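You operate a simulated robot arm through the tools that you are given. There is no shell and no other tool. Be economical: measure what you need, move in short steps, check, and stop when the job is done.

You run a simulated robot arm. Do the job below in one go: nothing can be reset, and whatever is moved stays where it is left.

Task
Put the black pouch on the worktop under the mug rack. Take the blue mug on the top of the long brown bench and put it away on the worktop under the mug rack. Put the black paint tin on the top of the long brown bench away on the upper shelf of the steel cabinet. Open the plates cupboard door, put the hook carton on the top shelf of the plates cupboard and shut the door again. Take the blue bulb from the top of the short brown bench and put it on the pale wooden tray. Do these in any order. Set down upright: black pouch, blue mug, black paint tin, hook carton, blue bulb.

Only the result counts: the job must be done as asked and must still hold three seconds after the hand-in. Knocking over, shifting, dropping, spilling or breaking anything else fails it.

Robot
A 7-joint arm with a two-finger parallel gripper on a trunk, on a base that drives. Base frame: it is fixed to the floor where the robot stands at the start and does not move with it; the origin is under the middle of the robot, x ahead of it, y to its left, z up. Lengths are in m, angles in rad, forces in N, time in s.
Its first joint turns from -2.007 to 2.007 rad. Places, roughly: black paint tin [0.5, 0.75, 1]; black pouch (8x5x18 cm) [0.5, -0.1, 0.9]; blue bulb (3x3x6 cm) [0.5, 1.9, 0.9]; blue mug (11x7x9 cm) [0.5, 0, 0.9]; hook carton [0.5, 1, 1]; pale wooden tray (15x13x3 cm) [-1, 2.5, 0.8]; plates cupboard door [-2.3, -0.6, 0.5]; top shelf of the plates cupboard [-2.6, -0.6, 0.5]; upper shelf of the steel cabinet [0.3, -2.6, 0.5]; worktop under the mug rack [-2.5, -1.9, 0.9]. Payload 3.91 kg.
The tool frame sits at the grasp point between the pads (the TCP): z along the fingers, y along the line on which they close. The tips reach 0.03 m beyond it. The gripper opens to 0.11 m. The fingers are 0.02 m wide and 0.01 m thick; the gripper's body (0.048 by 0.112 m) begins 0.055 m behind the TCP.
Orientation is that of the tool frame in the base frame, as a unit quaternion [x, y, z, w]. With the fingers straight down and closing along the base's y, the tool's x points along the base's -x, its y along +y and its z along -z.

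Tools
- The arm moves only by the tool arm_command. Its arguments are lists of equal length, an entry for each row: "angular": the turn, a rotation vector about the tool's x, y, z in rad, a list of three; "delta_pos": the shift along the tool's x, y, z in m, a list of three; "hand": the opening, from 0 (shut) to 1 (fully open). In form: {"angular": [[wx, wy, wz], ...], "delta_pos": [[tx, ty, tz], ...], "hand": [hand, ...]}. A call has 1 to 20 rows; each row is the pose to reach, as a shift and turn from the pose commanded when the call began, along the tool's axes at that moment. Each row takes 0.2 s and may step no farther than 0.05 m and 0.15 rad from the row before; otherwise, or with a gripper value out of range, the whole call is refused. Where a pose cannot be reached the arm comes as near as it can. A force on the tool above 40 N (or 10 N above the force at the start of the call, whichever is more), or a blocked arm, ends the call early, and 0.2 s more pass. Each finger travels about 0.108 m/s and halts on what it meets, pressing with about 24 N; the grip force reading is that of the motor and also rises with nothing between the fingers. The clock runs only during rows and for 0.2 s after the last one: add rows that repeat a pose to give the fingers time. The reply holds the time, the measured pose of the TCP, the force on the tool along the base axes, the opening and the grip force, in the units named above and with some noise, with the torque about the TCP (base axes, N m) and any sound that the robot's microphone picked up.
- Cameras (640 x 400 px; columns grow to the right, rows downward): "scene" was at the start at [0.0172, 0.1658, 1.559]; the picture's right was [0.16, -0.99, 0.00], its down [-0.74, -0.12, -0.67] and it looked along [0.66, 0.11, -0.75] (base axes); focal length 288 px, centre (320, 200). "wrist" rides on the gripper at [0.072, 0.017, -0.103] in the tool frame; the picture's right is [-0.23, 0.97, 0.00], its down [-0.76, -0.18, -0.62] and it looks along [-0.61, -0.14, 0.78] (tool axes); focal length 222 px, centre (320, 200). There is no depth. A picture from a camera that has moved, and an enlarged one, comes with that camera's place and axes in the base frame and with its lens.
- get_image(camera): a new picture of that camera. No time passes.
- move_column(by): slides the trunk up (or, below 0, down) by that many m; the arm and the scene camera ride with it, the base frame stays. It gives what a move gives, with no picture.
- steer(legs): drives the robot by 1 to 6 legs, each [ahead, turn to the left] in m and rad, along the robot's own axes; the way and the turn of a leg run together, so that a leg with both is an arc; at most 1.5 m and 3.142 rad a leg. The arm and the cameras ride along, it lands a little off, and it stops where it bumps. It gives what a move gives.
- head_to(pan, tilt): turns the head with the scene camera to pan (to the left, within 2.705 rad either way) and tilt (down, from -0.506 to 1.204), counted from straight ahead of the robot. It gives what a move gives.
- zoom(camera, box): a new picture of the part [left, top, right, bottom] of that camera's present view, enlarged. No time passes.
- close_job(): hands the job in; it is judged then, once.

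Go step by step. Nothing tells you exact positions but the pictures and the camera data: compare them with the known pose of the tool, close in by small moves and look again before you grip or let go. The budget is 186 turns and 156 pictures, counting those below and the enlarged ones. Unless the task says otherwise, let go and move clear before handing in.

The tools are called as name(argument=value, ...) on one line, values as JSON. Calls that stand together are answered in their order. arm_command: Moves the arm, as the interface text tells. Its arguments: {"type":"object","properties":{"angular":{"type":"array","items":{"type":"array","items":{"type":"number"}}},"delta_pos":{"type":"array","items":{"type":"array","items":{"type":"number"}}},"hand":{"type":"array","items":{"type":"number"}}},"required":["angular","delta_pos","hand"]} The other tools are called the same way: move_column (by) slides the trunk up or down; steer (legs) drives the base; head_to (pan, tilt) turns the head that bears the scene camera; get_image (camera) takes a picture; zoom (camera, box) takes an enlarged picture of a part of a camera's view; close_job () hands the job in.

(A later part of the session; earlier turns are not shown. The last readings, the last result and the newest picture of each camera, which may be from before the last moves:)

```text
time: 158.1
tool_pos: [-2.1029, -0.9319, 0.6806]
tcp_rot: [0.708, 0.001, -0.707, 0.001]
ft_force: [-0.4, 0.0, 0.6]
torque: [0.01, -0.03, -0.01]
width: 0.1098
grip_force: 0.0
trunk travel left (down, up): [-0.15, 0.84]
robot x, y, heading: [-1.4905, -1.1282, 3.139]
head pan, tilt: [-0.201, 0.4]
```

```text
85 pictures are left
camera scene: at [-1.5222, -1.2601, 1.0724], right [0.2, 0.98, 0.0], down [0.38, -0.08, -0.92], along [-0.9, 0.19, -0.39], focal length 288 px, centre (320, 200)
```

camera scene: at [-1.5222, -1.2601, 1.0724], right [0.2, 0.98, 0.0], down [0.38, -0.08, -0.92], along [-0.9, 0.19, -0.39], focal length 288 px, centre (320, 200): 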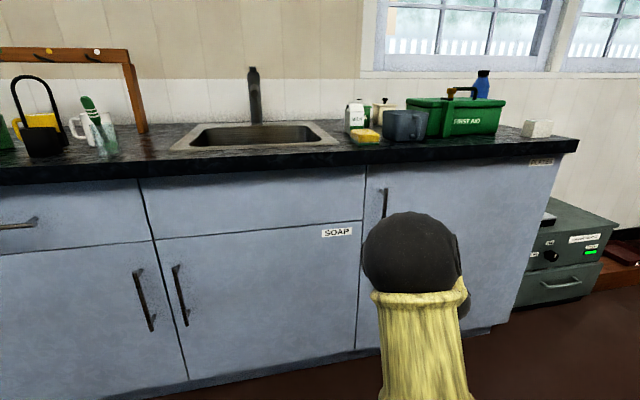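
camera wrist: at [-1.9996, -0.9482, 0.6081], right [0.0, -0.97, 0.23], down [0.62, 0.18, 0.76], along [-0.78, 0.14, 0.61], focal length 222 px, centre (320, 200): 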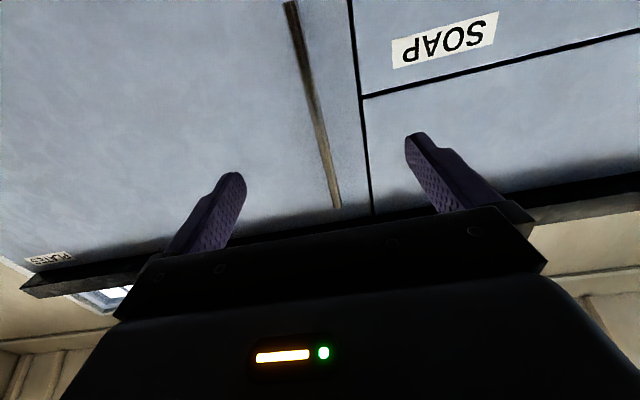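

The handle sits centred between the fingers. I advance 0.125 m and close on the bar.

arm_command(angular=[[0, 0, 0], [0, 0, 0], [0, 0, 0], [0, 0, 0]], delta_pos=[[0, -0.005, 0.04], [0, -0.005, 0.08], [0, -0.005, 0.11], [0, -0.005, 0.125]], hand=[1, 1, 1, 1])

get_image(camera="wrist")

```text
time: 159.1
tool_pos: [-2.2232, -0.9281, 0.6803]
tcp_rot: [0.708, 0.001, -0.706, 0.001]
ft_force: [13.3, -1.5, 3.4]
torque: [0.15, 0.21, -0.01]
width: 0.1081
grip_force: 0.1
trunk travel left (down, up): [-0.15, 0.84]
robot x, y, heading: [-1.4925, -1.1219, 3.136]
head pan, tilt: [-0.201, 0.4]
stopped in row 4: the force on the tool passed its limit (the readings are from after the stop); the commanded pose is now the measured one
```

```text
84 pictures are left
camera wrist: at [-2.1209, -0.9438, 0.6077], right [0.0, -0.97, 0.23], down [0.62, 0.18, 0.76], along [-0.78, 0.14, 0.61], focal length 222 px, centre (320, 200)
```

wrist: 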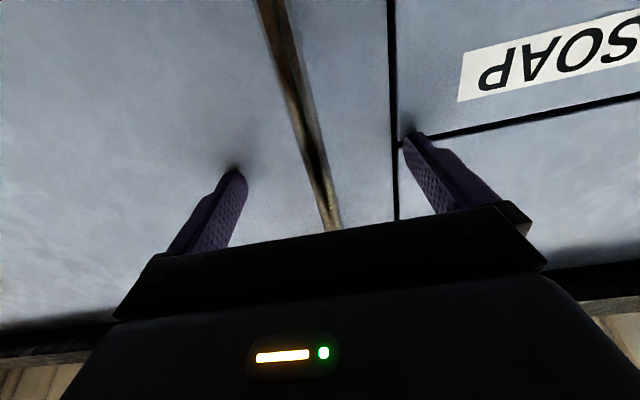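

The tips touched the door face (x≈-2.255). I back off 6 mm and close on the bar.

arm_command(angular=[[0, 0, 0], [0, 0, 0], [0, 0, 0], [0, 0, 0], [0, 0, 0]], delta_pos=[[0, 0, -0.006], [0, 0, -0.006], [0, 0, -0.006], [0, 0, -0.006], [0, 0, -0.006]], hand=[1, 0, 0, 0, 0])

get_image(camera="wrist")

```text
time: 160.3
tool_pos: [-2.22, -0.9298, 0.6773]
tcp_rot: [0.709, 0.001, -0.705, 0.001]
ft_force: [2.6, -11.4, -1.3]
torque: [0.7, 0.24, -0.01]
width: 0.0115
grip_force: 44.7
trunk travel left (down, up): [-0.15, 0.84]
robot x, y, heading: [-1.49, -1.1251, 3.141]
head pan, tilt: [-0.201, 0.4]
```

```text
83 pictures are left
camera wrist: at [-2.1165, -0.9463, 0.6051], right [0.0, -0.97, 0.23], down [0.62, 0.18, 0.76], along [-0.79, 0.14, 0.6], focal length 222 px, centre (320, 200)
```

wrist: 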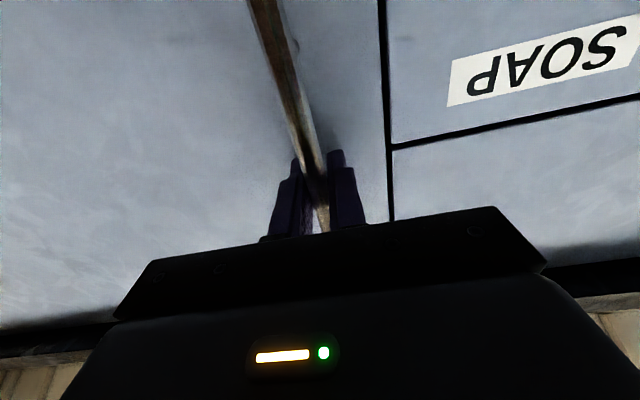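

Gripped on the bar (0.0115 m). I pull it along the door's arc, about 0.3 rad first.

arm_command(angular=[[-0.02, 0, 0], [-0.04, 0, 0], [-0.08, 0, 0], [-0.12, 0, 0], [-0.16, 0, 0]], delta_pos=[[0, -0.002, -0.0227], [0, -0.0054, -0.0454], [0, -0.0145, -0.0902], [0, -0.0271, -0.1342], [0, -0.0432, -0.177]], hand=[0, 0, 0, 0, 0])

get_image(camera="wrist")

get_image(camera="scene")

```text
time: 161.2
tool_pos: [-2.1213, -0.9178, 0.6777]
tcp_rot: [0.708, 0.039, -0.704, 0.038]
ft_force: [0.6, -5.6, 1.8]
torque: [0.87, -0.44, -0.06]
width: 0.0115
grip_force: 44.5
trunk travel left (down, up): [-0.15, 0.84]
robot x, y, heading: [-1.4914, -1.1262, 3.138]
head pan, tilt: [-0.201, 0.4]
stopped in row 4: the force on the tool passed its limit (the readings are from after the stop); the commanded pose is now the measured one
```

```text
82 pictures are left
camera wrist: at [-2.0174, -0.9222, 0.6052], right [0.1, -0.97, 0.23], down [0.6, 0.24, 0.77], along [-0.8, 0.06, 0.6], focal length 222 px, centre (320, 200)
```

wrist: 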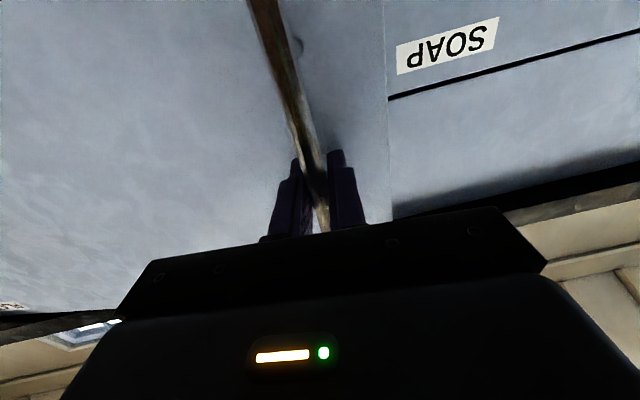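

```text
81 pictures are left
camera scene: at [-1.5221, -1.2605, 1.0725], right [0.2, 0.98, 0.0], down [0.38, -0.08, -0.92], along [-0.9, 0.19, -0.39], focal length 288 px, centre (320, 200)
```

scene: 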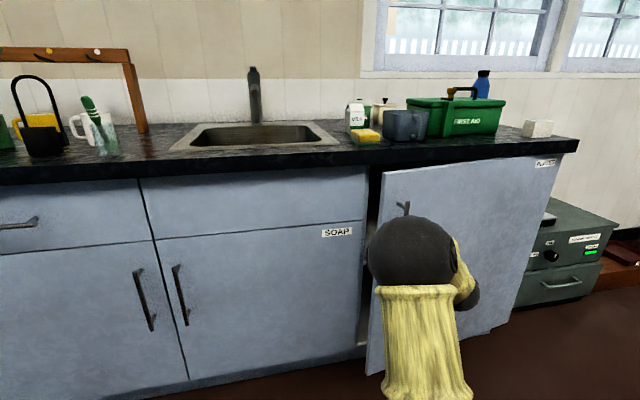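

Door swings freely (~0.175 rad). I continue the arc more slowly, turning the tool along with it.

arm_command(angular=[[-0.035, 0, 0], [-0.07, 0, 0], [-0.105, 0, 0], [-0.14, 0, 0], [-0.175, 0, 0], [-0.21, 0, 0], [-0.245, 0, 0], [-0.28, 0, 0], [-0.315, 0, 0], [-0.35, 0, 0]], delta_pos=[[0, -0.0027, -0.017], [0, -0.006, -0.0339], [0, -0.0097, -0.0505], [0, -0.014, -0.0672], [0, -0.0187, -0.0836], [0, -0.0239, -0.1], [0, -0.0296, -0.1162], [0, -0.0358, -0.1322], [0, -0.0425, -0.148], [0, -0.0497, -0.1636]], hand=[0, 0, 0, 0, 0, 0, 0, 0, 0, 0])

get_image(camera="scene")

```text
time: 162.5
tool_pos: [-2.0381, -0.8934, 0.6779]
tcp_rot: [0.701, 0.104, -0.698, 0.105]
ft_force: [3.0, -9.3, 4.0]
torque: [1.02, -0.08, -0.05]
width: 0.0114
grip_force: 44.0
trunk travel left (down, up): [-0.15, 0.84]
robot x, y, heading: [-1.4905, -1.1249, 3.142]
head pan, tilt: [-0.201, 0.4]
stopped in row 6: the force on the tool passed its limit (the readings are from after the stop); the commanded pose is now the measured one
```

```text
80 pictures are left
camera scene: at [-1.5214, -1.2608, 1.0724], right [0.2, 0.98, 0.0], down [0.38, -0.08, -0.92], along [-0.9, 0.19, -0.39], focal length 288 px, centre (320, 200)
```

scene: 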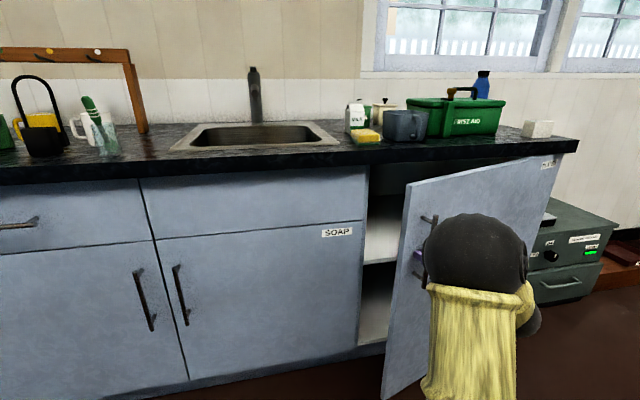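

Door at ≈0.32 rad; refining the hinge radius to 0.58 m. I continue the arc to ≈0.74 rad.

arm_command(angular=[[-0.03, 0, 0], [-0.06, 0, 0], [-0.09, 0, 0], [-0.12, 0, 0], [-0.15, 0, 0], [-0.18, 0, 0], [-0.21, 0, 0], [-0.24, 0, 0], [-0.27, 0, 0], [-0.3, 0, 0], [-0.33, 0, 0], [-0.36, 0, 0], [-0.39, 0, 0], [-0.42, 0, 0]], delta_pos=[[0, -0.0012, -0.0174], [0, -0.003, -0.0347], [0, -0.0053, -0.0519], [0, -0.0081, -0.0691], [0, -0.0115, -0.0862], [0, -0.0154, -0.1032], [0, -0.0198, -0.12], [0, -0.0246, -0.1367], [0, -0.03, -0.1533], [0, -0.0358, -0.1697], [0, -0.0422, -0.1859], [0, -0.049, -0.202], [0, -0.0563, -0.2178], [0, -0.0641, -0.2334]], hand=[0, 0, 0, 0, 0, 0, 0, 0, 0, 0, 0, 0, 0, 0])

get_image(camera="scene")

```text
time: 165.2
tool_pos: [-1.853, -0.7856, 0.6764]
tcp_rot: [0.67, 0.229, -0.667, 0.233]
ft_force: [7.9, -10.6, 1.4]
torque: [1.1, 0.1, -0.03]
width: 0.0117
grip_force: 45.2
trunk travel left (down, up): [-0.15, 0.84]
robot x, y, heading: [-1.4924, -1.1241, 3.137]
head pan, tilt: [-0.201, 0.4]
stopped in row 13: the force on the tool passed its limit (the readings are from after the stop); the commanded pose is now the measured one
```

```text
79 pictures are left
camera scene: at [-1.5208, -1.261, 1.0725], right [0.2, 0.98, 0.0], down [0.38, -0.08, -0.92], along [-0.9, 0.19, -0.39], focal length 288 px, centre (320, 200)
```

scene: 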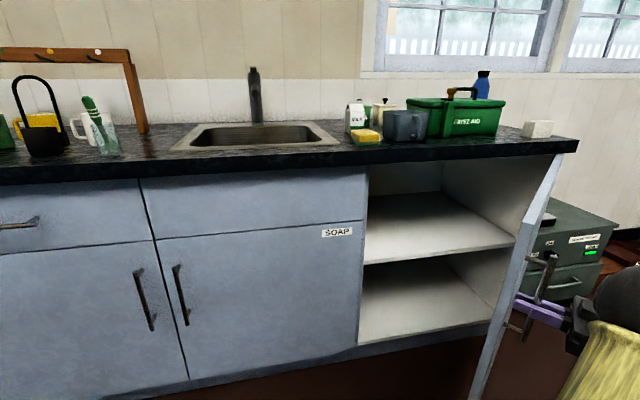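

Door is at about 0.7 rad and the shelves show. I continue to about 1.1 rad.

arm_command(angular=[[-0.03, 0, 0], [-0.06, 0, 0], [-0.09, 0, 0], [-0.12, 0, 0], [-0.15, 0, 0], [-0.18, 0, 0], [-0.21, 0, 0], [-0.24, 0, 0], [-0.27, 0, 0], [-0.3, 0, 0]], delta_pos=[[0, -0.0021, -0.0231], [0, -0.005, -0.0461], [0, -0.0089, -0.069], [0, -0.0136, -0.0917], [0, -0.0193, -0.1142], [0, -0.0258, -0.1365], [0, -0.0333, -0.1584], [0, -0.0416, -0.1801], [0, -0.0508, -0.2013], [0, -0.0607, -0.2223]], hand=[0, 0, 0, 0, 0, 0, 0, 0, 0, 0])

get_image(camera="scene")

```text
time: 166.2
tool_pos: [-1.7897, -0.7217, 0.6771]
tcp_rot: [0.656, 0.266, -0.651, 0.274]
ft_force: [9.3, -8.9, -0.4]
torque: [0.71, 0.63, 0.05]
width: 0.012
grip_force: 45.0
trunk travel left (down, up): [-0.15, 0.84]
robot x, y, heading: [-1.4859, -1.1294, 3.143]
head pan, tilt: [-0.201, 0.4]
stopped in row 5: the force on the tool passed its limit (the readings are from after the stop); the commanded pose is now the measured one
```

```text
78 pictures are left
camera scene: at [-1.5205, -1.2608, 1.0725], right [0.2, 0.98, 0.0], down [0.38, -0.08, -0.92], along [-0.9, 0.19, -0.39], focal length 288 px, centre (320, 200)
```

scene: 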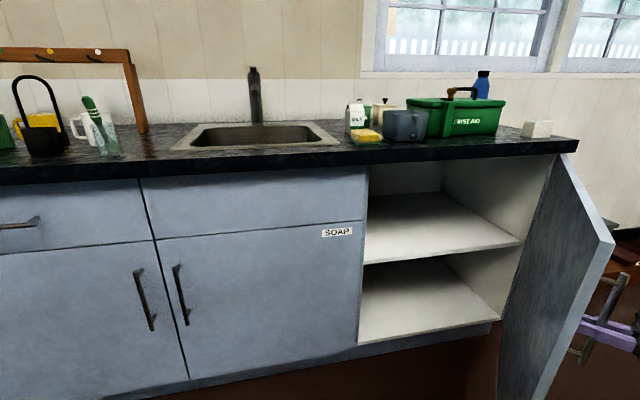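

arm_command(angular=[[-0.04, 0, 0], [-0.08, 0, 0], [-0.12, 0, 0], [-0.16, 0, 0], [-0.2, 0, 0], [-0.24, 0, 0], [-0.28, 0, 0], [-0.32, 0, 0]], delta_pos=[[0, -0.003, -0.0229], [0, -0.0069, -0.0458], [0, -0.0119, -0.0685], [0, -0.0175, -0.0911], [0, -0.0243, -0.1132], [0, -0.0317, -0.1352], [0, -0.0403, -0.1567], [0, -0.0493, -0.1781]], hand=[0, 0, 0, 0, 0, 0, 0, 0])

get_image(camera="scene")

```text
time: 166.9
tool_pos: [-1.7603, -0.6868, 0.6775]
tcp_rot: [0.645, 0.291, -0.639, 0.302]
ft_force: [9.9, -8.1, 2.2]
torque: [0.49, 0.8, 0.15]
width: 0.0118
grip_force: 44.9
trunk travel left (down, up): [-0.15, 0.84]
robot x, y, heading: [-1.4917, -1.1242, 3.143]
head pan, tilt: [-0.201, 0.4]
stopped in row 3: the force on the tool passed its limit (the readings are from after the stop); the commanded pose is now the measured one
```

```text
77 pictures are left
camera scene: at [-1.52, -1.2608, 1.0725], right [0.2, 0.98, 0.0], down [0.38, -0.08, -0.92], along [-0.9, 0.19, -0.39], focal length 288 px, centre (320, 200)
```

scene: 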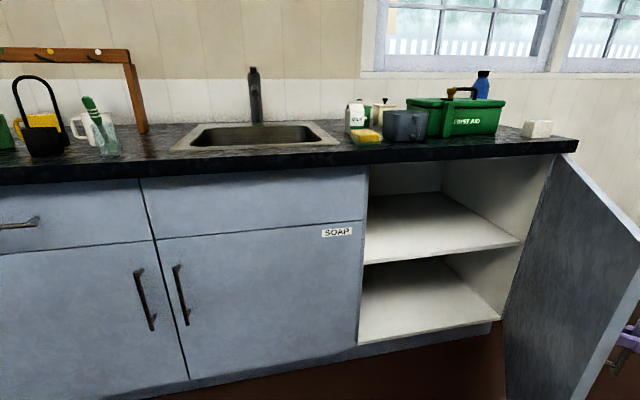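

Fitting the recorded handle positions gives the hinge at (-2.247,-0.323), radius 0.608. I continue on that circle another 0.28 rad.

arm_command(angular=[[-0.02, 0, 0], [-0.04, 0, 0], [-0.06, 0, 0], [-0.08, 0, 0], [-0.1, 0, 0], [-0.12, 0, 0], [-0.14, 0, 0], [-0.16, 0, 0]], delta_pos=[[0, -0.0018, -0.0212], [0, -0.0042, -0.0424], [0, -0.0075, -0.0634], [0, -0.0113, -0.0842], [0, -0.016, -0.105], [0, -0.0213, -0.1256], [0, -0.0275, -0.1461], [0, -0.0342, -0.1662]], hand=[0, 0, 0, 0, 0, 0, 0, 0])

get_image(camera="scene")

```text
time: 167.6
tool_pos: [-1.7295, -0.6429, 0.6777]
tcp_rot: [0.635, 0.31, -0.631, 0.32]
ft_force: [10.5, -7.1, 6.1]
torque: [-0.09, 1.21, 0.13]
width: 0.0117
grip_force: 45.5
trunk travel left (down, up): [-0.15, 0.84]
robot x, y, heading: [-1.4911, -1.1294, 3.136]
head pan, tilt: [-0.201, 0.4]
stopped in row 3: the force on the tool passed its limit (the readings are from after the stop); the commanded pose is now the measured one
```

```text
76 pictures are left
camera scene: at [-1.5194, -1.2608, 1.0724], right [0.2, 0.98, 0.0], down [0.38, -0.08, -0.92], along [-0.9, 0.19, -0.39], focal length 288 px, centre (320, 200)
```

scene: 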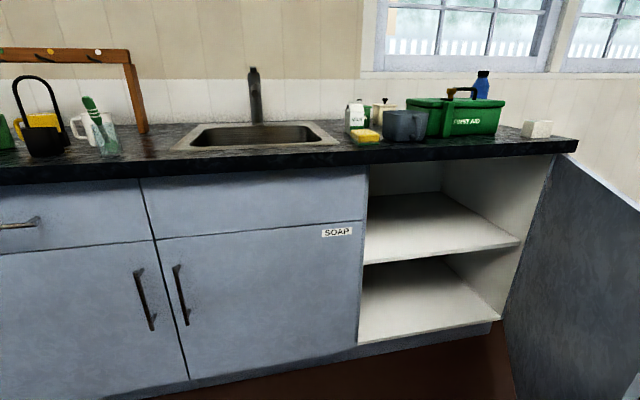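

The door is open ~56°. I release the handle, back away, and will then push the door wider from inside.

arm_command(angular=[[0, 0, 0], [0, 0, 0], [0, 0, 0], [0, 0, 0], [0, 0, 0], [0, 0, 0]], delta_pos=[[0, 0, 0], [0, 0, 0], [0, 0, 0], [0, 0, -0.03], [0, 0, -0.07], [0, 0, -0.11]], hand=[0.5, 1, 1, 1, 1, 1])

steer(legs=[[-0.5, 0]])

get_image(camera="scene")

```text
time: 169.0
tool_pos: [-1.6965, -0.6205, 0.6778]
tcp_rot: [0.638, 0.306, -0.63, 0.32]
ft_force: [-0.3, 0.0, -0.4]
torque: [0.01, -0.03, 0.01]
width: 0.11
grip_force: 0.0
out of reach, approached as far as the arm can: row 4, 5, 6
trunk travel left (down, up): [-0.15, 0.84]
robot x, y, heading: [-1.4905, -1.1266, 3.143]
head pan, tilt: [-0.201, 0.4]
```

```text
time: 171.9
tool_pos: [-1.2128, -0.6223, 0.677]
tcp_rot: [0.636, 0.309, -0.63, 0.321]
ft_force: [0.3, 0.8, 0.8]
torque: [0.03, -0.04, 0.01]
width: 0.1101
grip_force: 0.0
trunk travel left (down, up): [-0.15, 0.84]
robot x, y, heading: [-1.0025, -1.1226, -3.135]
head pan, tilt: [-0.201, 0.4]
```

```text
75 pictures are left
camera scene: at [-1.0302, -1.2591, 1.0725], right [0.19, 0.98, 0.0], down [0.38, -0.08, -0.92], along [-0.9, 0.18, -0.39], focal length 288 px, centre (320, 200)
```

scene: 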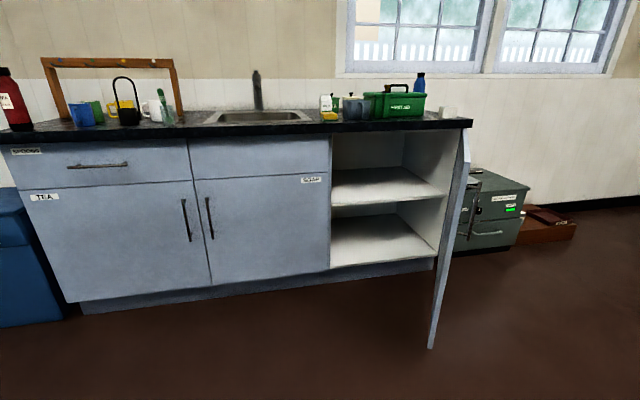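

Released cleanly. The top shelf surface is at z≈0.49. I now re-point the tool straight ahead and test rolling it 180° so the camera is on top.

arm_command(angular=[[0.08, 0, 0], [0.16, 0, 0], [0.24, 0, 0], [0.32, 0, 0], [0.4, 0, 0], [0.48, 0, 0], [0.56, 0, 0], [0.64, 0, 0], [0.72, 0, 0], [0.8, 0, 0], [0.88, 0, 0], [0.94, 0, 0]], delta_pos=[[0, -0.005, 0.04], [0, -0.01, 0.08], [0, -0.015, 0.12], [0, -0.02, 0.16], [0, -0.025, 0.2], [0, -0.03, 0.24], [0, -0.035, 0.28], [0, -0.04, 0.32], [0, -0.05, 0.36], [0, -0.06, 0.4], [0, -0.07, 0.44], [0, -0.08, 0.47]], hand=[1, 1, 1, 1, 1, 1, 1, 1, 1, 1, 1, 1])

arm_command(angular=[[0, 0, 0.145], [0, 0, 0.29], [0, 0, 0.435], [0, 0, 0.58], [0, 0, 0.725], [0, 0, 0.87], [0, 0, 1.015], [0, 0, 1.16], [0, 0, 1.305], [0, 0, 1.45], [0, 0, 1.57]], delta_pos=[[0, 0, 0], [0, 0, 0], [0, 0, 0], [0, 0, 0], [0, 0, 0], [0, 0, 0], [0, 0, 0], [0, 0, 0], [0, 0, 0], [0, 0, 0], [0, 0, 0]], hand=[1, 1, 1, 1, 1, 1, 1, 1, 1, 1, 1])

arm_command(angular=[[0, 0, 0.145], [0, 0, 0.29], [0, 0, 0.435], [0, 0, 0.58], [0, 0, 0.725], [0, 0, 0.87], [0, 0, 1.015], [0, 0, 1.16], [0, 0, 1.305], [0, 0, 1.45], [0, 0, 1.57]], delta_pos=[[0, 0, 0], [0, 0, 0], [0, 0, 0], [0, 0, 0], [0, 0, 0], [0, 0, 0], [0, 0, 0], [0, 0, 0], [0, 0, 0], [0, 0, 0], [0, 0, 0]], hand=[1, 1, 1, 1, 1, 1, 1, 1, 1, 1, 1])

get_image(camera="wrist")

```text
time: 174.5
tool_pos: [-1.5591, -0.9475, 0.6765]
tcp_rot: [0.712, -0.011, -0.702, -0.001]
ft_force: [-0.5, 0.0, 0.6]
torque: [-0.02, 0.01, 0.0]
width: 0.11
grip_force: 0.0
trunk travel left (down, up): [-0.15, 0.84]
robot x, y, heading: [-0.9992, -1.124, -3.134]
head pan, tilt: [-0.201, 0.4]
```

```text
time: 176.9
tool_pos: [-1.5592, -0.9485, 0.6755]
tcp_rot: [-0.497, 0.511, 0.496, -0.495]
ft_force: [-0.7, -0.1, -0.4]
torque: [0.01, 0.02, 0.03]
width: 0.11
grip_force: 0.1
trunk travel left (down, up): [-0.15, 0.84]
robot x, y, heading: [-1.0005, -1.1234, -3.135]
head pan, tilt: [-0.201, 0.4]
```

```text
time: 178.7
tool_pos: [-1.5622, -0.9095, 0.7155]
tcp_rot: [0.192, -0.649, -0.236, 0.697]
ft_force: [-0.4, -0.5, 0.2]
torque: [0.0, 0.01, 0.0]
width: 0.1099
grip_force: 0.1
out of reach, approached as far as the arm can: row 7, 8, 9
trunk travel left (down, up): [-0.15, 0.84]
robot x, y, heading: [-1.0023, -1.1247, -3.137]
head pan, tilt: [-0.201, 0.4]
stopped in row 9: the arm was blocked; the commanded pose is now the measured one
```

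```text
74 pictures are left
camera wrist: at [-1.4553, -0.9414, 0.7757], right [0.07, 0.92, 0.38], down [0.57, 0.27, -0.77], along [-0.82, 0.27, -0.51], focal length 222 px, centre (320, 200)
```

wrist: 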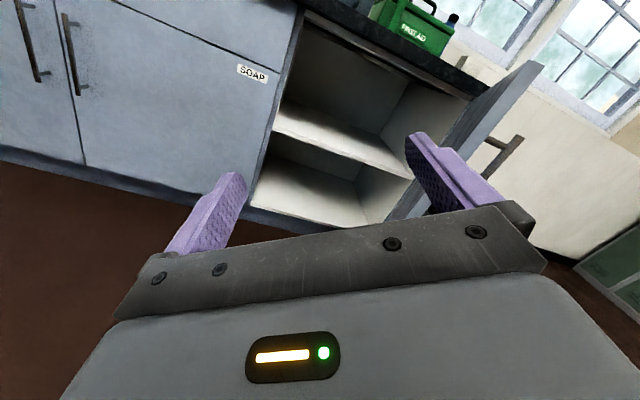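

A full roll isn't possible. Instead I'll use a ~50° forward-down pitch for both the carton and the tin, with roll neutral; I turn the wrist back now and raise the trunk.

arm_command(angular=[[0.005, 0.004, -0.14], [0.01, 0.009, -0.28], [0.015, 0.013, -0.42], [0.02, 0.018, -0.56], [0.025, 0.022, -0.7], [0.03, 0.027, -0.84], [0.035, 0.031, -0.98], [0.04, 0.036, -1.12], [0.045, 0.04, -1.26], [0.05, 0.044, -1.4], [0.055, 0.049, -1.54], [0.06, 0.053, -1.68], [0.065, 0.058, -1.82], [0.07, 0.062, -1.96], [0.075, 0.067, -2.1], [0.08, 0.071, -2.24], [0.085, 0.076, -2.38], [0.09, 0.08, -2.52]], delta_pos=[[0, 0, 0], [0, 0, 0], [0, 0, 0], [0, 0, 0], [0, 0, 0], [0, 0, 0], [0, 0, 0], [0, 0, 0], [0, 0, 0], [0, 0, 0], [0, 0, 0], [0, 0, 0], [0, 0, 0], [0, 0, 0], [0, 0, 0], [0, 0, 0], [0, 0, 0], [0, 0, 0]], hand=[1, 1, 1, 1, 1, 1, 1, 1, 1, 1, 1, 1, 1, 1, 1, 1, 1, 1])

arm_command(angular=[[0, 0.14, 0], [0, 0.28, 0], [0, 0.42, 0], [0, 0.56, 0], [0, 0.7, 0]], delta_pos=[[0, 0, 0], [0, 0, 0], [0, 0, 0], [0, 0, 0], [0, 0, 0]], hand=[1, 1, 1, 1, 1])

move_column(by=0.4)

get_image(camera="wrist")

```text
time: 182.5
tool_pos: [-1.5611, -0.9091, 0.7124]
tcp_rot: [0.708, -0.003, -0.706, 0.001]
ft_force: [-0.1, 0.2, -0.2]
torque: [-0.01, 0.01, 0.0]
width: 0.11
grip_force: 0.0
trunk travel left (down, up): [-0.15, 0.84]
robot x, y, heading: [-0.9993, -1.1218, -3.136]
head pan, tilt: [-0.201, 0.4]
```

```text
time: 183.7
tool_pos: [-1.5628, -0.9092, 0.7129]
tcp_rot: [0.908, -0.002, -0.42, 0.003]
ft_force: [0.3, 0.7, -0.6]
torque: [-0.01, 0.02, 0.04]
width: 0.1104
grip_force: 0.0
trunk travel left (down, up): [-0.15, 0.84]
robot x, y, heading: [-0.9988, -1.1266, -3.136]
head pan, tilt: [-0.201, 0.4]
```

```text
time: 187.5
tool_pos: [-1.5622, -0.9088, 1.1123]
tcp_rot: [0.907, -0.002, -0.42, 0.004]
ft_force: [-0.3, 0.3, 0.0]
torque: [-0.04, 0.0, 0.0]
width: 0.1101
grip_force: 0.0
trunk travel left (down, up): [-0.55, 0.44]
robot x, y, heading: [-1.0015, -1.1259, -3.137]
head pan, tilt: [-0.201, 0.4]
```

```text
73 pictures are left
camera wrist: at [-1.4383, -0.9258, 1.124], right [-0.15, -0.97, 0.18], down [-0.02, 0.19, 0.98], along [-0.99, 0.14, -0.04], focal length 222 px, centre (320, 200)
```

wrist: 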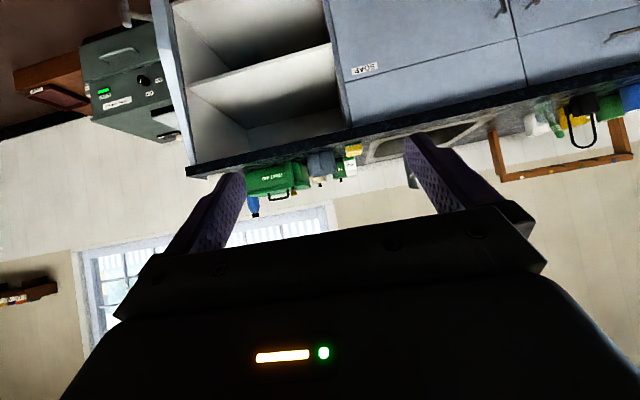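

Pitch is ~50°. I drive to the carton at the left end of the long bench.

steer(legs=[[0, -1.922], [1.1, 0], [1.1, 0], [0, -1.224]])

head_to(pan=0.0, tilt=0.7)

get_image(camera="scene")

```text
time: 205.9
tool_pos: [0.275, 0.6737, 1.1126]
tcp_rot: [0.018, 0.907, -0.004, 0.42]
ft_force: [0.8, 0.2, 0.2]
torque: [-0.02, -0.04, -0.03]
width: 0.1097
grip_force: 0.1
trunk travel left (down, up): [-0.55, 0.44]
robot x, y, heading: [-0.2769, 0.9048, -0.027]
head pan, tilt: [-0.201, 0.4]
```

```text
time: 206.7
tool_pos: [0.2746, 0.6725, 1.1128]
tcp_rot: [0.017, 0.908, -0.003, 0.42]
ft_force: [0.6, -0.3, -0.4]
torque: [-0.01, -0.02, 0.0]
width: 0.1101
grip_force: 0.0
trunk travel left (down, up): [-0.55, 0.44]
robot x, y, heading: [-0.2799, 0.9033, -0.028]
head pan, tilt: [0.0, 0.7]
```

```text
72 pictures are left
camera scene: at [-0.2519, 1.0605, 1.4457], right [-0.03, -1.0, 0.0], down [-0.64, 0.02, -0.77], along [0.76, -0.02, -0.64], focal length 288 px, centre (320, 200)
```

scene: 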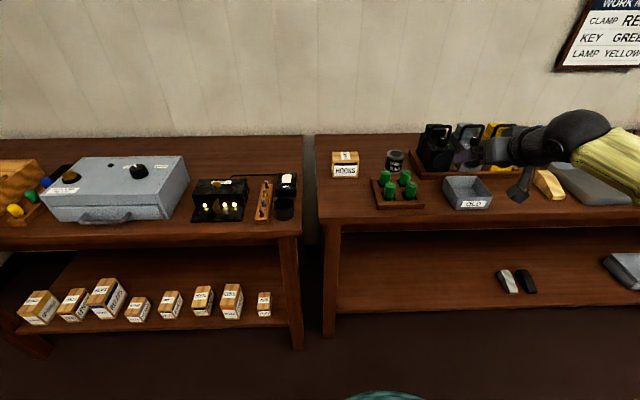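

zoom(camera="scene", box=[310, 110, 500, 230])

zoom(camera="scene", box=[0, 130, 310, 240])

```text
3.33 times, centred on (405, 170) of scene
camera zoom: at [-0.2519, 1.0605, 1.4457], right [-0.03, -1.0, 0.0], down [-0.64, 0.02, -0.77], along [0.76, -0.02, -0.64], focal length 961 px, centre (37, 300)
```

zoom: 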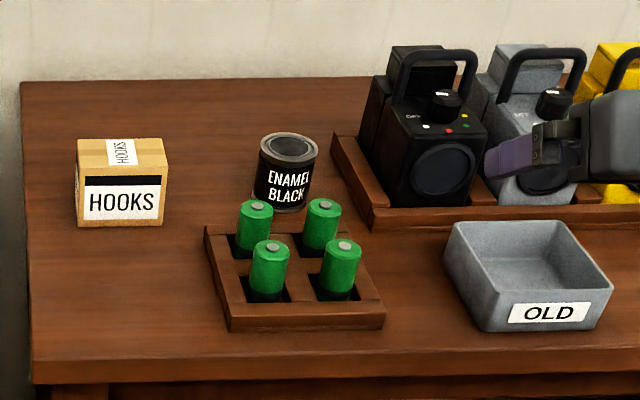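

```text
2.06 times, centred on (155, 185) of scene
camera zoom: at [-0.2519, 1.0605, 1.4457], right [-0.03, -1.0, 0.0], down [-0.64, 0.02, -0.77], along [0.76, -0.02, -0.64], focal length 595 px, centre (661, 231)
```

zoom: 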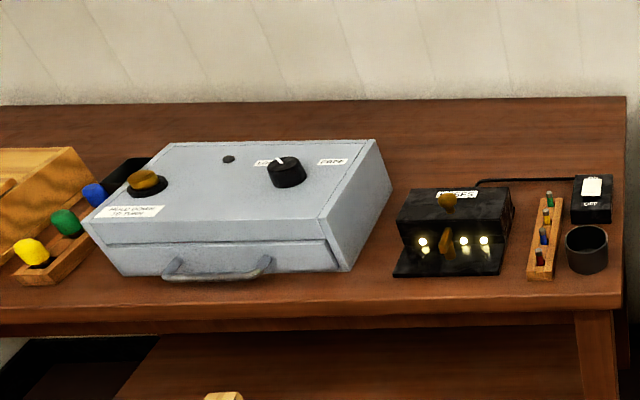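

Carton: ~9×9×6 cm, centre about (0.625,0.95), front face toward me. I centre the arm in y, then drive 0.28 m closer.

arm_command(angular=[[0, 0, 0], [0, 0, 0], [0, 0, 0], [0, 0, 0], [0, 0, 0], [0, 0, 0]], delta_pos=[[0, 0.046, 0], [0, 0.092, 0], [0, 0.138, 0], [0, 0.184, 0], [0, 0.23, 0], [0, 0.27, 0]], hand=[1, 1, 1, 1, 1, 1])

steer(legs=[[0.27, 0.028]])

get_image(camera="wrist")

get_image(camera="scene")

```text
time: 208.1
tool_pos: [0.2847, 0.9439, 1.1148]
tcp_rot: [0.018, 0.907, -0.005, 0.421]
ft_force: [-0.5, 0.5, -0.4]
torque: [-0.06, 0.0, -0.09]
width: 0.1099
grip_force: 0.1
trunk travel left (down, up): [-0.55, 0.44]
robot x, y, heading: [-0.2832, 0.9084, -0.028]
head pan, tilt: [0.0, 0.7]
```

```text
time: 210.0
tool_pos: [0.553, 0.9528, 1.1145]
tcp_rot: [0.007, 0.908, 0.001, 0.42]
ft_force: [-0.8, -1.0, 0.5]
torque: [0.02, 0.03, 0.0]
width: 0.1097
grip_force: 0.1
trunk travel left (down, up): [-0.55, 0.44]
robot x, y, heading: [-0.013, 0.9051, -0.01]
head pan, tilt: [0.0, 0.7]
```

```text
69 pictures are left
camera wrist: at [0.4259, 0.9712, 1.1259], right [0.16, 0.97, 0.18], down [0.02, -0.19, 0.98], along [0.99, -0.15, -0.04], focal length 222 px, centre (320, 200)
```

wrist: 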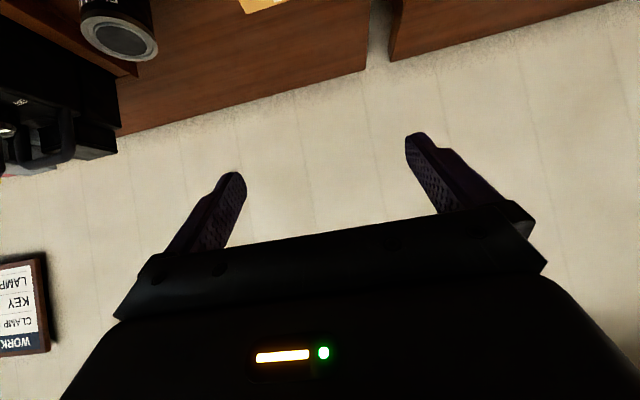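

```text
68 pictures are left
camera scene: at [0.0134, 1.0567, 1.4456], right [0.0, -1.0, 0.0], down [-0.64, 0.0, -0.76], along [0.76, 0.0, -0.64], focal length 288 px, centre (320, 200)
```

scene: 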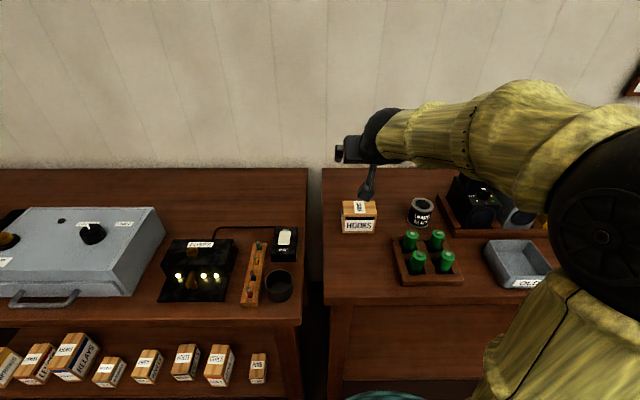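

zoom(camera="scene", box=[310, 170, 450, 270])

```text
4.00 times, centred on (380, 220) of scene
camera zoom: at [0.0134, 1.0567, 1.4456], right [0.0, -1.0, 0.0], down [-0.64, 0.0, -0.76], along [0.76, 0.0, -0.64], focal length 1153 px, centre (80, 120)
```

zoom: 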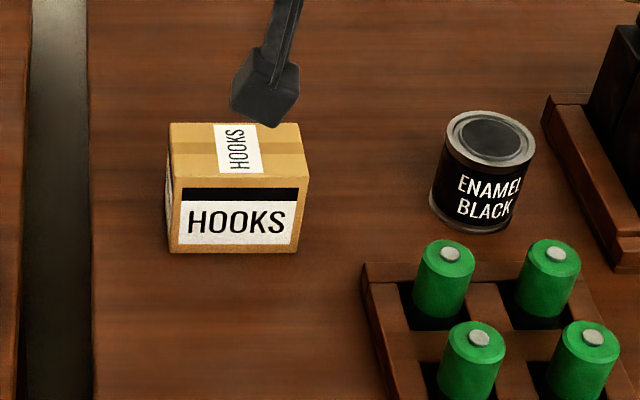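

Carton solved: 8.7×6.2×7 cm, centre (0.609,0.949), bench z≈0.848. I go to a pre-grasp point 12 cm back along the tool axis.

arm_command(angular=[[0, 0, 0], [0, 0, 0], [0, 0, 0], [0, 0, 0]], delta_pos=[[0.035, -0.001, 0.016], [0.07, -0.002, 0.032], [0.105, -0.003, 0.048], [0.139, -0.004, 0.0644]], hand=[1, 1, 1, 1])

get_image(camera="wrist")

zoom(camera="scene", box=[280, 130, 480, 270])

```text
time: 211.0
tool_pos: [0.5096, 0.9517, 0.9634]
tcp_rot: [0.007, 0.908, 0.002, 0.419]
ft_force: [-0.5, 0.1, 0.2]
torque: [-0.01, 0.01, -0.01]
width: 0.1096
grip_force: 0.1
trunk travel left (down, up): [-0.55, 0.44]
robot x, y, heading: [-0.0104, 0.9037, -0.003]
head pan, tilt: [0.0, 0.7]
```

```text
66 pictures are left
camera wrist: at [0.3837, 0.9695, 0.9765], right [0.16, 0.97, 0.18], down [0.02, -0.19, 0.98], along [0.99, -0.15, -0.05], focal length 222 px, centre (320, 200)
```

wrist: 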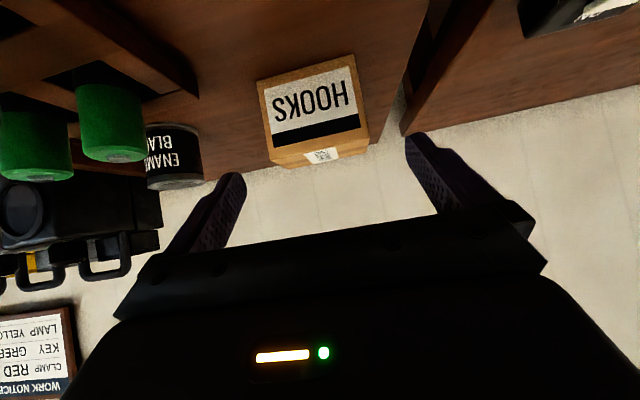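

```text
2.86 times, centred on (380, 200) of scene
camera zoom: at [0.0133, 1.0565, 1.4456], right [0.0, -1.0, 0.0], down [-0.64, 0.0, -0.76], along [0.76, 0.0, -0.64], focal length 824 px, centre (149, 200)
```

zoom: 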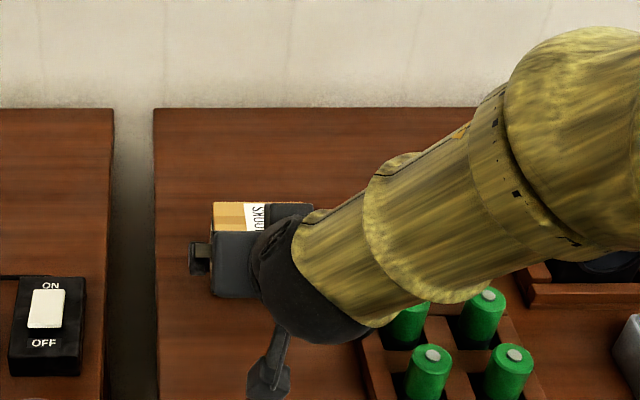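

Aligned (carton centre y≈0.951). I slide in along the tool axis.

arm_command(angular=[[0, 0, 0], [0, 0, 0], [0, 0, 0], [0, 0, 0]], delta_pos=[[-0.002, -0.001, 0.035], [-0.004, -0.001, 0.07], [-0.0053, -0.001, 0.1], [-0.0053, -0.001, 0.1195]], hand=[1, 1, 1, 1])

get_image(camera="wrist")

```text
time: 212.0
tool_pos: [0.6054, 0.9498, 0.8923]
tcp_rot: [0.007, 0.908, 0.001, 0.42]
ft_force: [-0.2, 0.1, 0.7]
torque: [0.04, 0.0, -0.02]
width: 0.11
grip_force: 0.0
trunk travel left (down, up): [-0.55, 0.44]
robot x, y, heading: [-0.0072, 0.9024, -0.005]
head pan, tilt: [0.0, 0.7]
```

```text
64 pictures are left
camera wrist: at [0.4784, 0.9691, 0.9041], right [0.16, 0.97, 0.18], down [0.02, -0.19, 0.98], along [0.99, -0.15, -0.04], focal length 222 px, centre (320, 200)
```

wrist: 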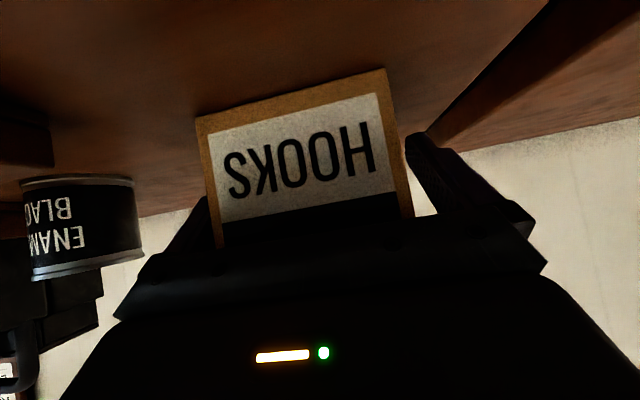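

Carton sits between the fingers. I close and lift a little.

arm_command(angular=[[0, 0, 0], [0, 0, 0], [0, 0, 0]], delta_pos=[[0, 0, 0], [0, 0, 0], [0, 0, 0]], hand=[0, 0, 0])

arm_command(angular=[[0, 0, 0], [0, 0, 0], [0, 0, 0], [0, 0, 0]], delta_pos=[[-0.0076, 0, -0.0065], [-0.023, 0, -0.0194], [-0.046, 0, -0.039], [-0.076, 0, -0.065]], hand=[0, 0, 0, 0])

get_image(camera="wrist")

```text
time: 212.8
tool_pos: [0.6048, 0.951, 0.8932]
tcp_rot: [0.007, 0.907, 0.001, 0.421]
ft_force: [0.0, -1.0, 2.0]
torque: [-0.3, -0.1, 0.04]
width: 0.0901
grip_force: 23.9
trunk travel left (down, up): [-0.55, 0.44]
robot x, y, heading: [-0.0132, 0.9036, -0.0]
head pan, tilt: [0.0, 0.7]
```

```text
time: 213.8
tool_pos: [0.6047, 0.9487, 0.9959]
tcp_rot: [0.004, 0.908, 0.003, 0.42]
ft_force: [0.1, -0.6, -2.7]
torque: [-0.02, -0.02, -0.02]
width: 0.0901
grip_force: 23.8
trunk travel left (down, up): [-0.55, 0.44]
robot x, y, heading: [-0.0116, 0.9004, -0.007]
head pan, tilt: [0.0, 0.7]
```

```text
63 pictures are left
camera wrist: at [0.4781, 0.9672, 1.0071], right [0.15, 0.97, 0.18], down [0.02, -0.19, 0.98], along [0.99, -0.15, -0.04], focal length 222 px, centre (320, 200)
```

wrist: 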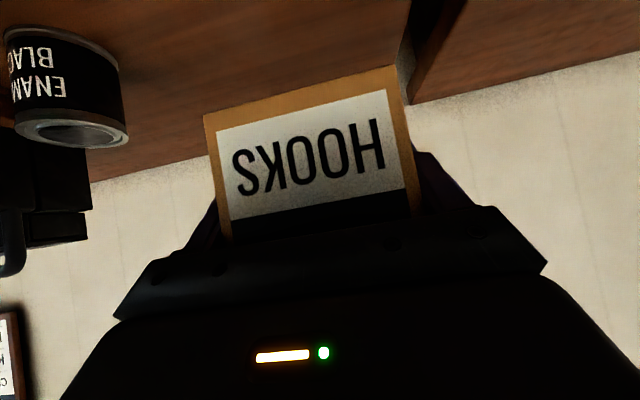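

Carton held (0.090 m). I raise the trunk slightly and drive to a staging point in front-left of the open cupboard, angled to reach in.

move_column(by=0.08)

steer(legs=[[-0.5, 0], [0, -1.886], [1.1, 0], [1.1, 0], [0, -1.592]])

head_to(pan=0.0, tilt=0.55)

get_image(camera="scene")

```text
time: 214.9
tool_pos: [0.6061, 0.9472, 1.0735]
tcp_rot: [0.006, 0.907, 0.002, 0.42]
ft_force: [-0.1, -0.7, -2.9]
torque: [0.01, 0.0, -0.01]
width: 0.0901
grip_force: 24.1
trunk travel left (down, up): [-0.63, 0.36]
robot x, y, heading: [-0.0116, 0.9061, -0.0]
head pan, tilt: [0.0, 0.7]
```

```text
time: 236.6
tool_pos: [-1.757, -1.0543, 1.0745]
tcp_rot: [0.899, -0.124, -0.417, -0.053]
ft_force: [1.1, 0.5, -3.6]
torque: [0.01, 0.0, 0.01]
width: 0.0899
grip_force: 24.2
trunk travel left (down, up): [-0.63, 0.36]
robot x, y, heading: [-1.1492, -1.1675, 2.873]
head pan, tilt: [0.0, 0.7]
```

```text
time: 237.3
tool_pos: [-1.7557, -1.0534, 1.0747]
tcp_rot: [0.899, -0.124, -0.416, -0.053]
ft_force: [0.4, 0.1, -3.0]
torque: [-0.01, -0.04, -0.01]
width: 0.09
grip_force: 24.1
trunk travel left (down, up): [-0.63, 0.36]
robot x, y, heading: [-1.1487, -1.1713, 2.88]
head pan, tilt: [0.0, 0.55]
```

```text
62 pictures are left
camera scene: at [-1.2188, -1.3093, 1.5387], right [0.26, 0.96, 0.0], down [0.5, -0.14, -0.85], along [-0.82, 0.22, -0.52], focal length 288 px, centre (320, 200)
```

scene: 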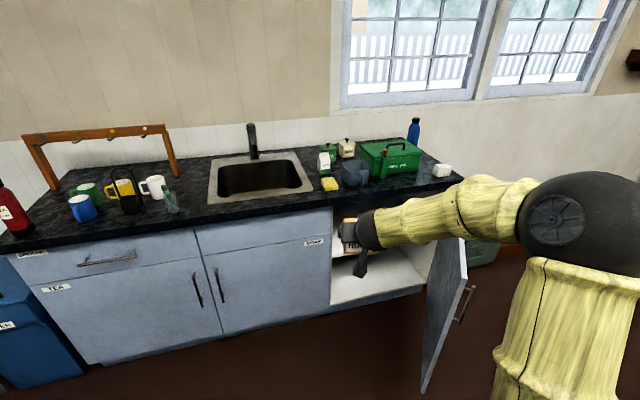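

move_column(by=-0.4)

get_image(camera="scene")

get_image(camera="wrist")

```text
time: 241.1
tool_pos: [-1.7559, -1.054, 0.6748]
tcp_rot: [0.899, -0.123, -0.417, -0.053]
ft_force: [0.6, 0.1, -1.6]
torque: [0.0, -0.01, 0.02]
width: 0.09
grip_force: 24.4
trunk travel left (down, up): [-0.23, 0.76]
robot x, y, heading: [-1.1471, -1.1701, 2.876]
head pan, tilt: [0.0, 0.55]
```

```text
61 pictures are left
camera scene: at [-1.2186, -1.3093, 1.1387], right [0.26, 0.96, 0.0], down [0.5, -0.14, -0.85], along [-0.82, 0.22, -0.52], focal length 288 px, centre (320, 200)
```

scene: 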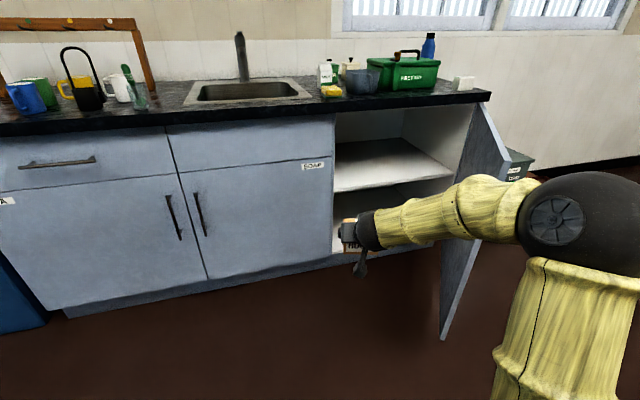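

```text
60 pictures are left
camera wrist: at [-1.6407, -1.1032, 0.6866], right [-0.4, -0.9, 0.18], down [0.03, 0.18, 0.98], along [-0.92, 0.4, -0.04], focal length 222 px, centre (320, 200)
```

wrist: 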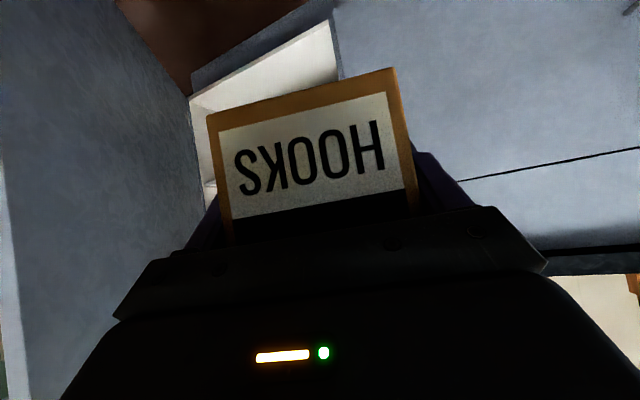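

I lower a little more so the hand clears the counter underside, drive 0.38 m forward and shift right 0.10 m.

move_column(by=-0.07)

steer(legs=[[0.38, 0]])

arm_command(angular=[[0, 0, 0], [0, 0, 0], [0, 0, 0]], delta_pos=[[0, -0.035, 0], [0, -0.07, 0], [0, -0.1, 0]], hand=[0, 0, 0])

get_image(camera="scene")

get_image(camera="wrist")

```text
time: 242.2
tool_pos: [-1.7566, -1.0545, 0.6053]
tcp_rot: [0.899, -0.124, -0.417, -0.054]
ft_force: [0.2, 0.3, -2.6]
torque: [0.01, -0.03, 0.0]
width: 0.0898
grip_force: 23.5
trunk travel left (down, up): [-0.16, 0.83]
robot x, y, heading: [-1.1478, -1.1718, 2.877]
head pan, tilt: [0.0, 0.55]
```

```text
time: 244.6
tool_pos: [-2.1321, -0.9547, 0.6058]
tcp_rot: [0.899, -0.122, -0.417, -0.052]
ft_force: [0.0, 0.6, -3.6]
torque: [-0.04, 0.02, 0.01]
width: 0.0899
grip_force: 24.6
trunk travel left (down, up): [-0.16, 0.83]
robot x, y, heading: [-1.5258, -1.0695, 2.879]
head pan, tilt: [0.0, 0.55]
```

```text
time: 245.4
tool_pos: [-2.1045, -0.8577, 0.6048]
tcp_rot: [0.899, -0.122, -0.417, -0.052]
ft_force: [-0.2, -0.6, -3.3]
torque: [0.01, 0.0, -0.03]
width: 0.09
grip_force: 24.7
trunk travel left (down, up): [-0.16, 0.83]
robot x, y, heading: [-1.5259, -1.0685, 2.877]
head pan, tilt: [0.0, 0.55]
```

```text
59 pictures are left
camera scene: at [-1.5939, -1.2079, 1.0687], right [0.26, 0.97, 0.0], down [0.5, -0.14, -0.85], along [-0.82, 0.22, -0.52], focal length 288 px, centre (320, 200)
```

scene: 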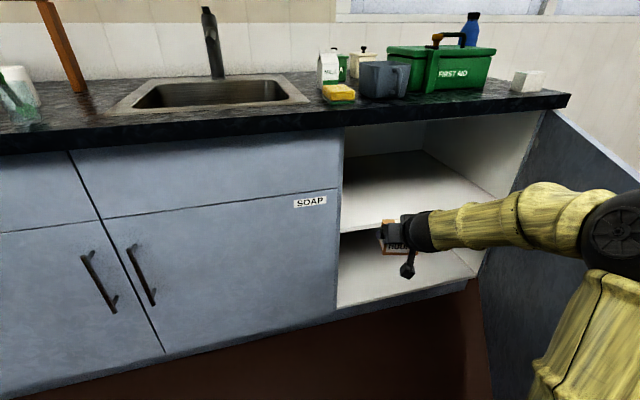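

```text
58 pictures are left
camera wrist: at [-1.9876, -0.9066, 0.6164], right [-0.4, -0.9, 0.18], down [0.03, 0.18, 0.98], along [-0.92, 0.4, -0.04], focal length 222 px, centre (320, 200)
```

wrist: 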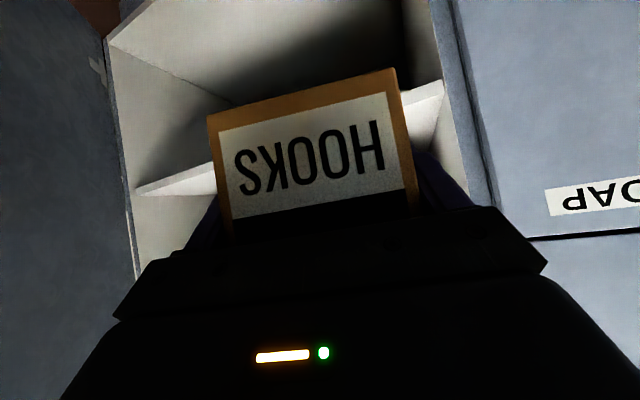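

Shelf surface is at ≈0.51; the carton bottom is at ≈0.56. I advance 0.235 m into the cupboard.

arm_command(angular=[[0, 0, 0], [0, 0, 0], [0, 0, 0], [0, 0, 0], [0, 0, 0], [0, 0, 0]], delta_pos=[[-0.0254, 0, 0.0299], [-0.0508, 0, 0.0597], [-0.0762, 0, 0.0896], [-0.1016, 0, 0.1194], [-0.127, 0, 0.1493], [-0.1523, 0, 0.179]], hand=[0, 0, 0, 0, 0, 0])

get_image(camera="wrist")

zoom(camera="scene", box=[300, 90, 560, 280])

```text
time: 246.8
tool_pos: [-2.3343, -0.7958, 0.6025]
tcp_rot: [0.9, -0.123, -0.416, -0.052]
ft_force: [-1.2, -0.3, -1.6]
torque: [0.01, -0.04, 0.01]
width: 0.0897
grip_force: 24.2
trunk travel left (down, up): [-0.16, 0.83]
robot x, y, heading: [-1.5261, -1.068, 2.879]
head pan, tilt: [0.0, 0.55]
```

```text
57 pictures are left
camera wrist: at [-2.2184, -0.8454, 0.6144], right [-0.4, -0.9, 0.18], down [0.03, 0.18, 0.98], along [-0.92, 0.4, -0.05], focal length 222 px, centre (320, 200)
```

wrist: 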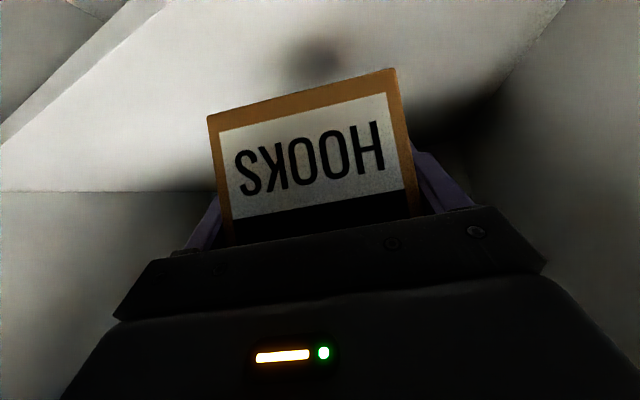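

```text
2.11 times, centred on (430, 185) of scene
camera zoom: at [-1.5936, -1.2077, 1.0687], right [0.26, 0.97, 0.0], down [0.5, -0.14, -0.85], along [-0.82, 0.22, -0.52], focal length 607 px, centre (88, 232)
```

zoom: 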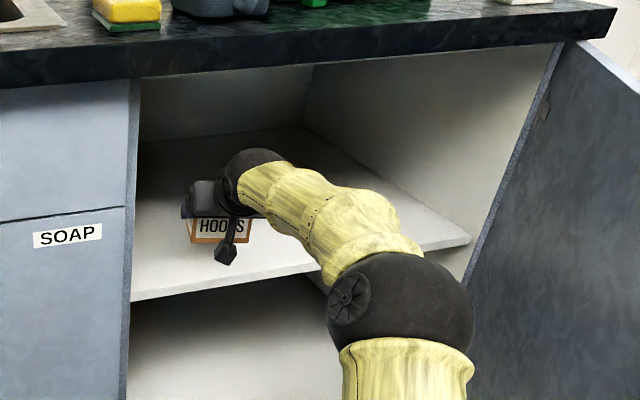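

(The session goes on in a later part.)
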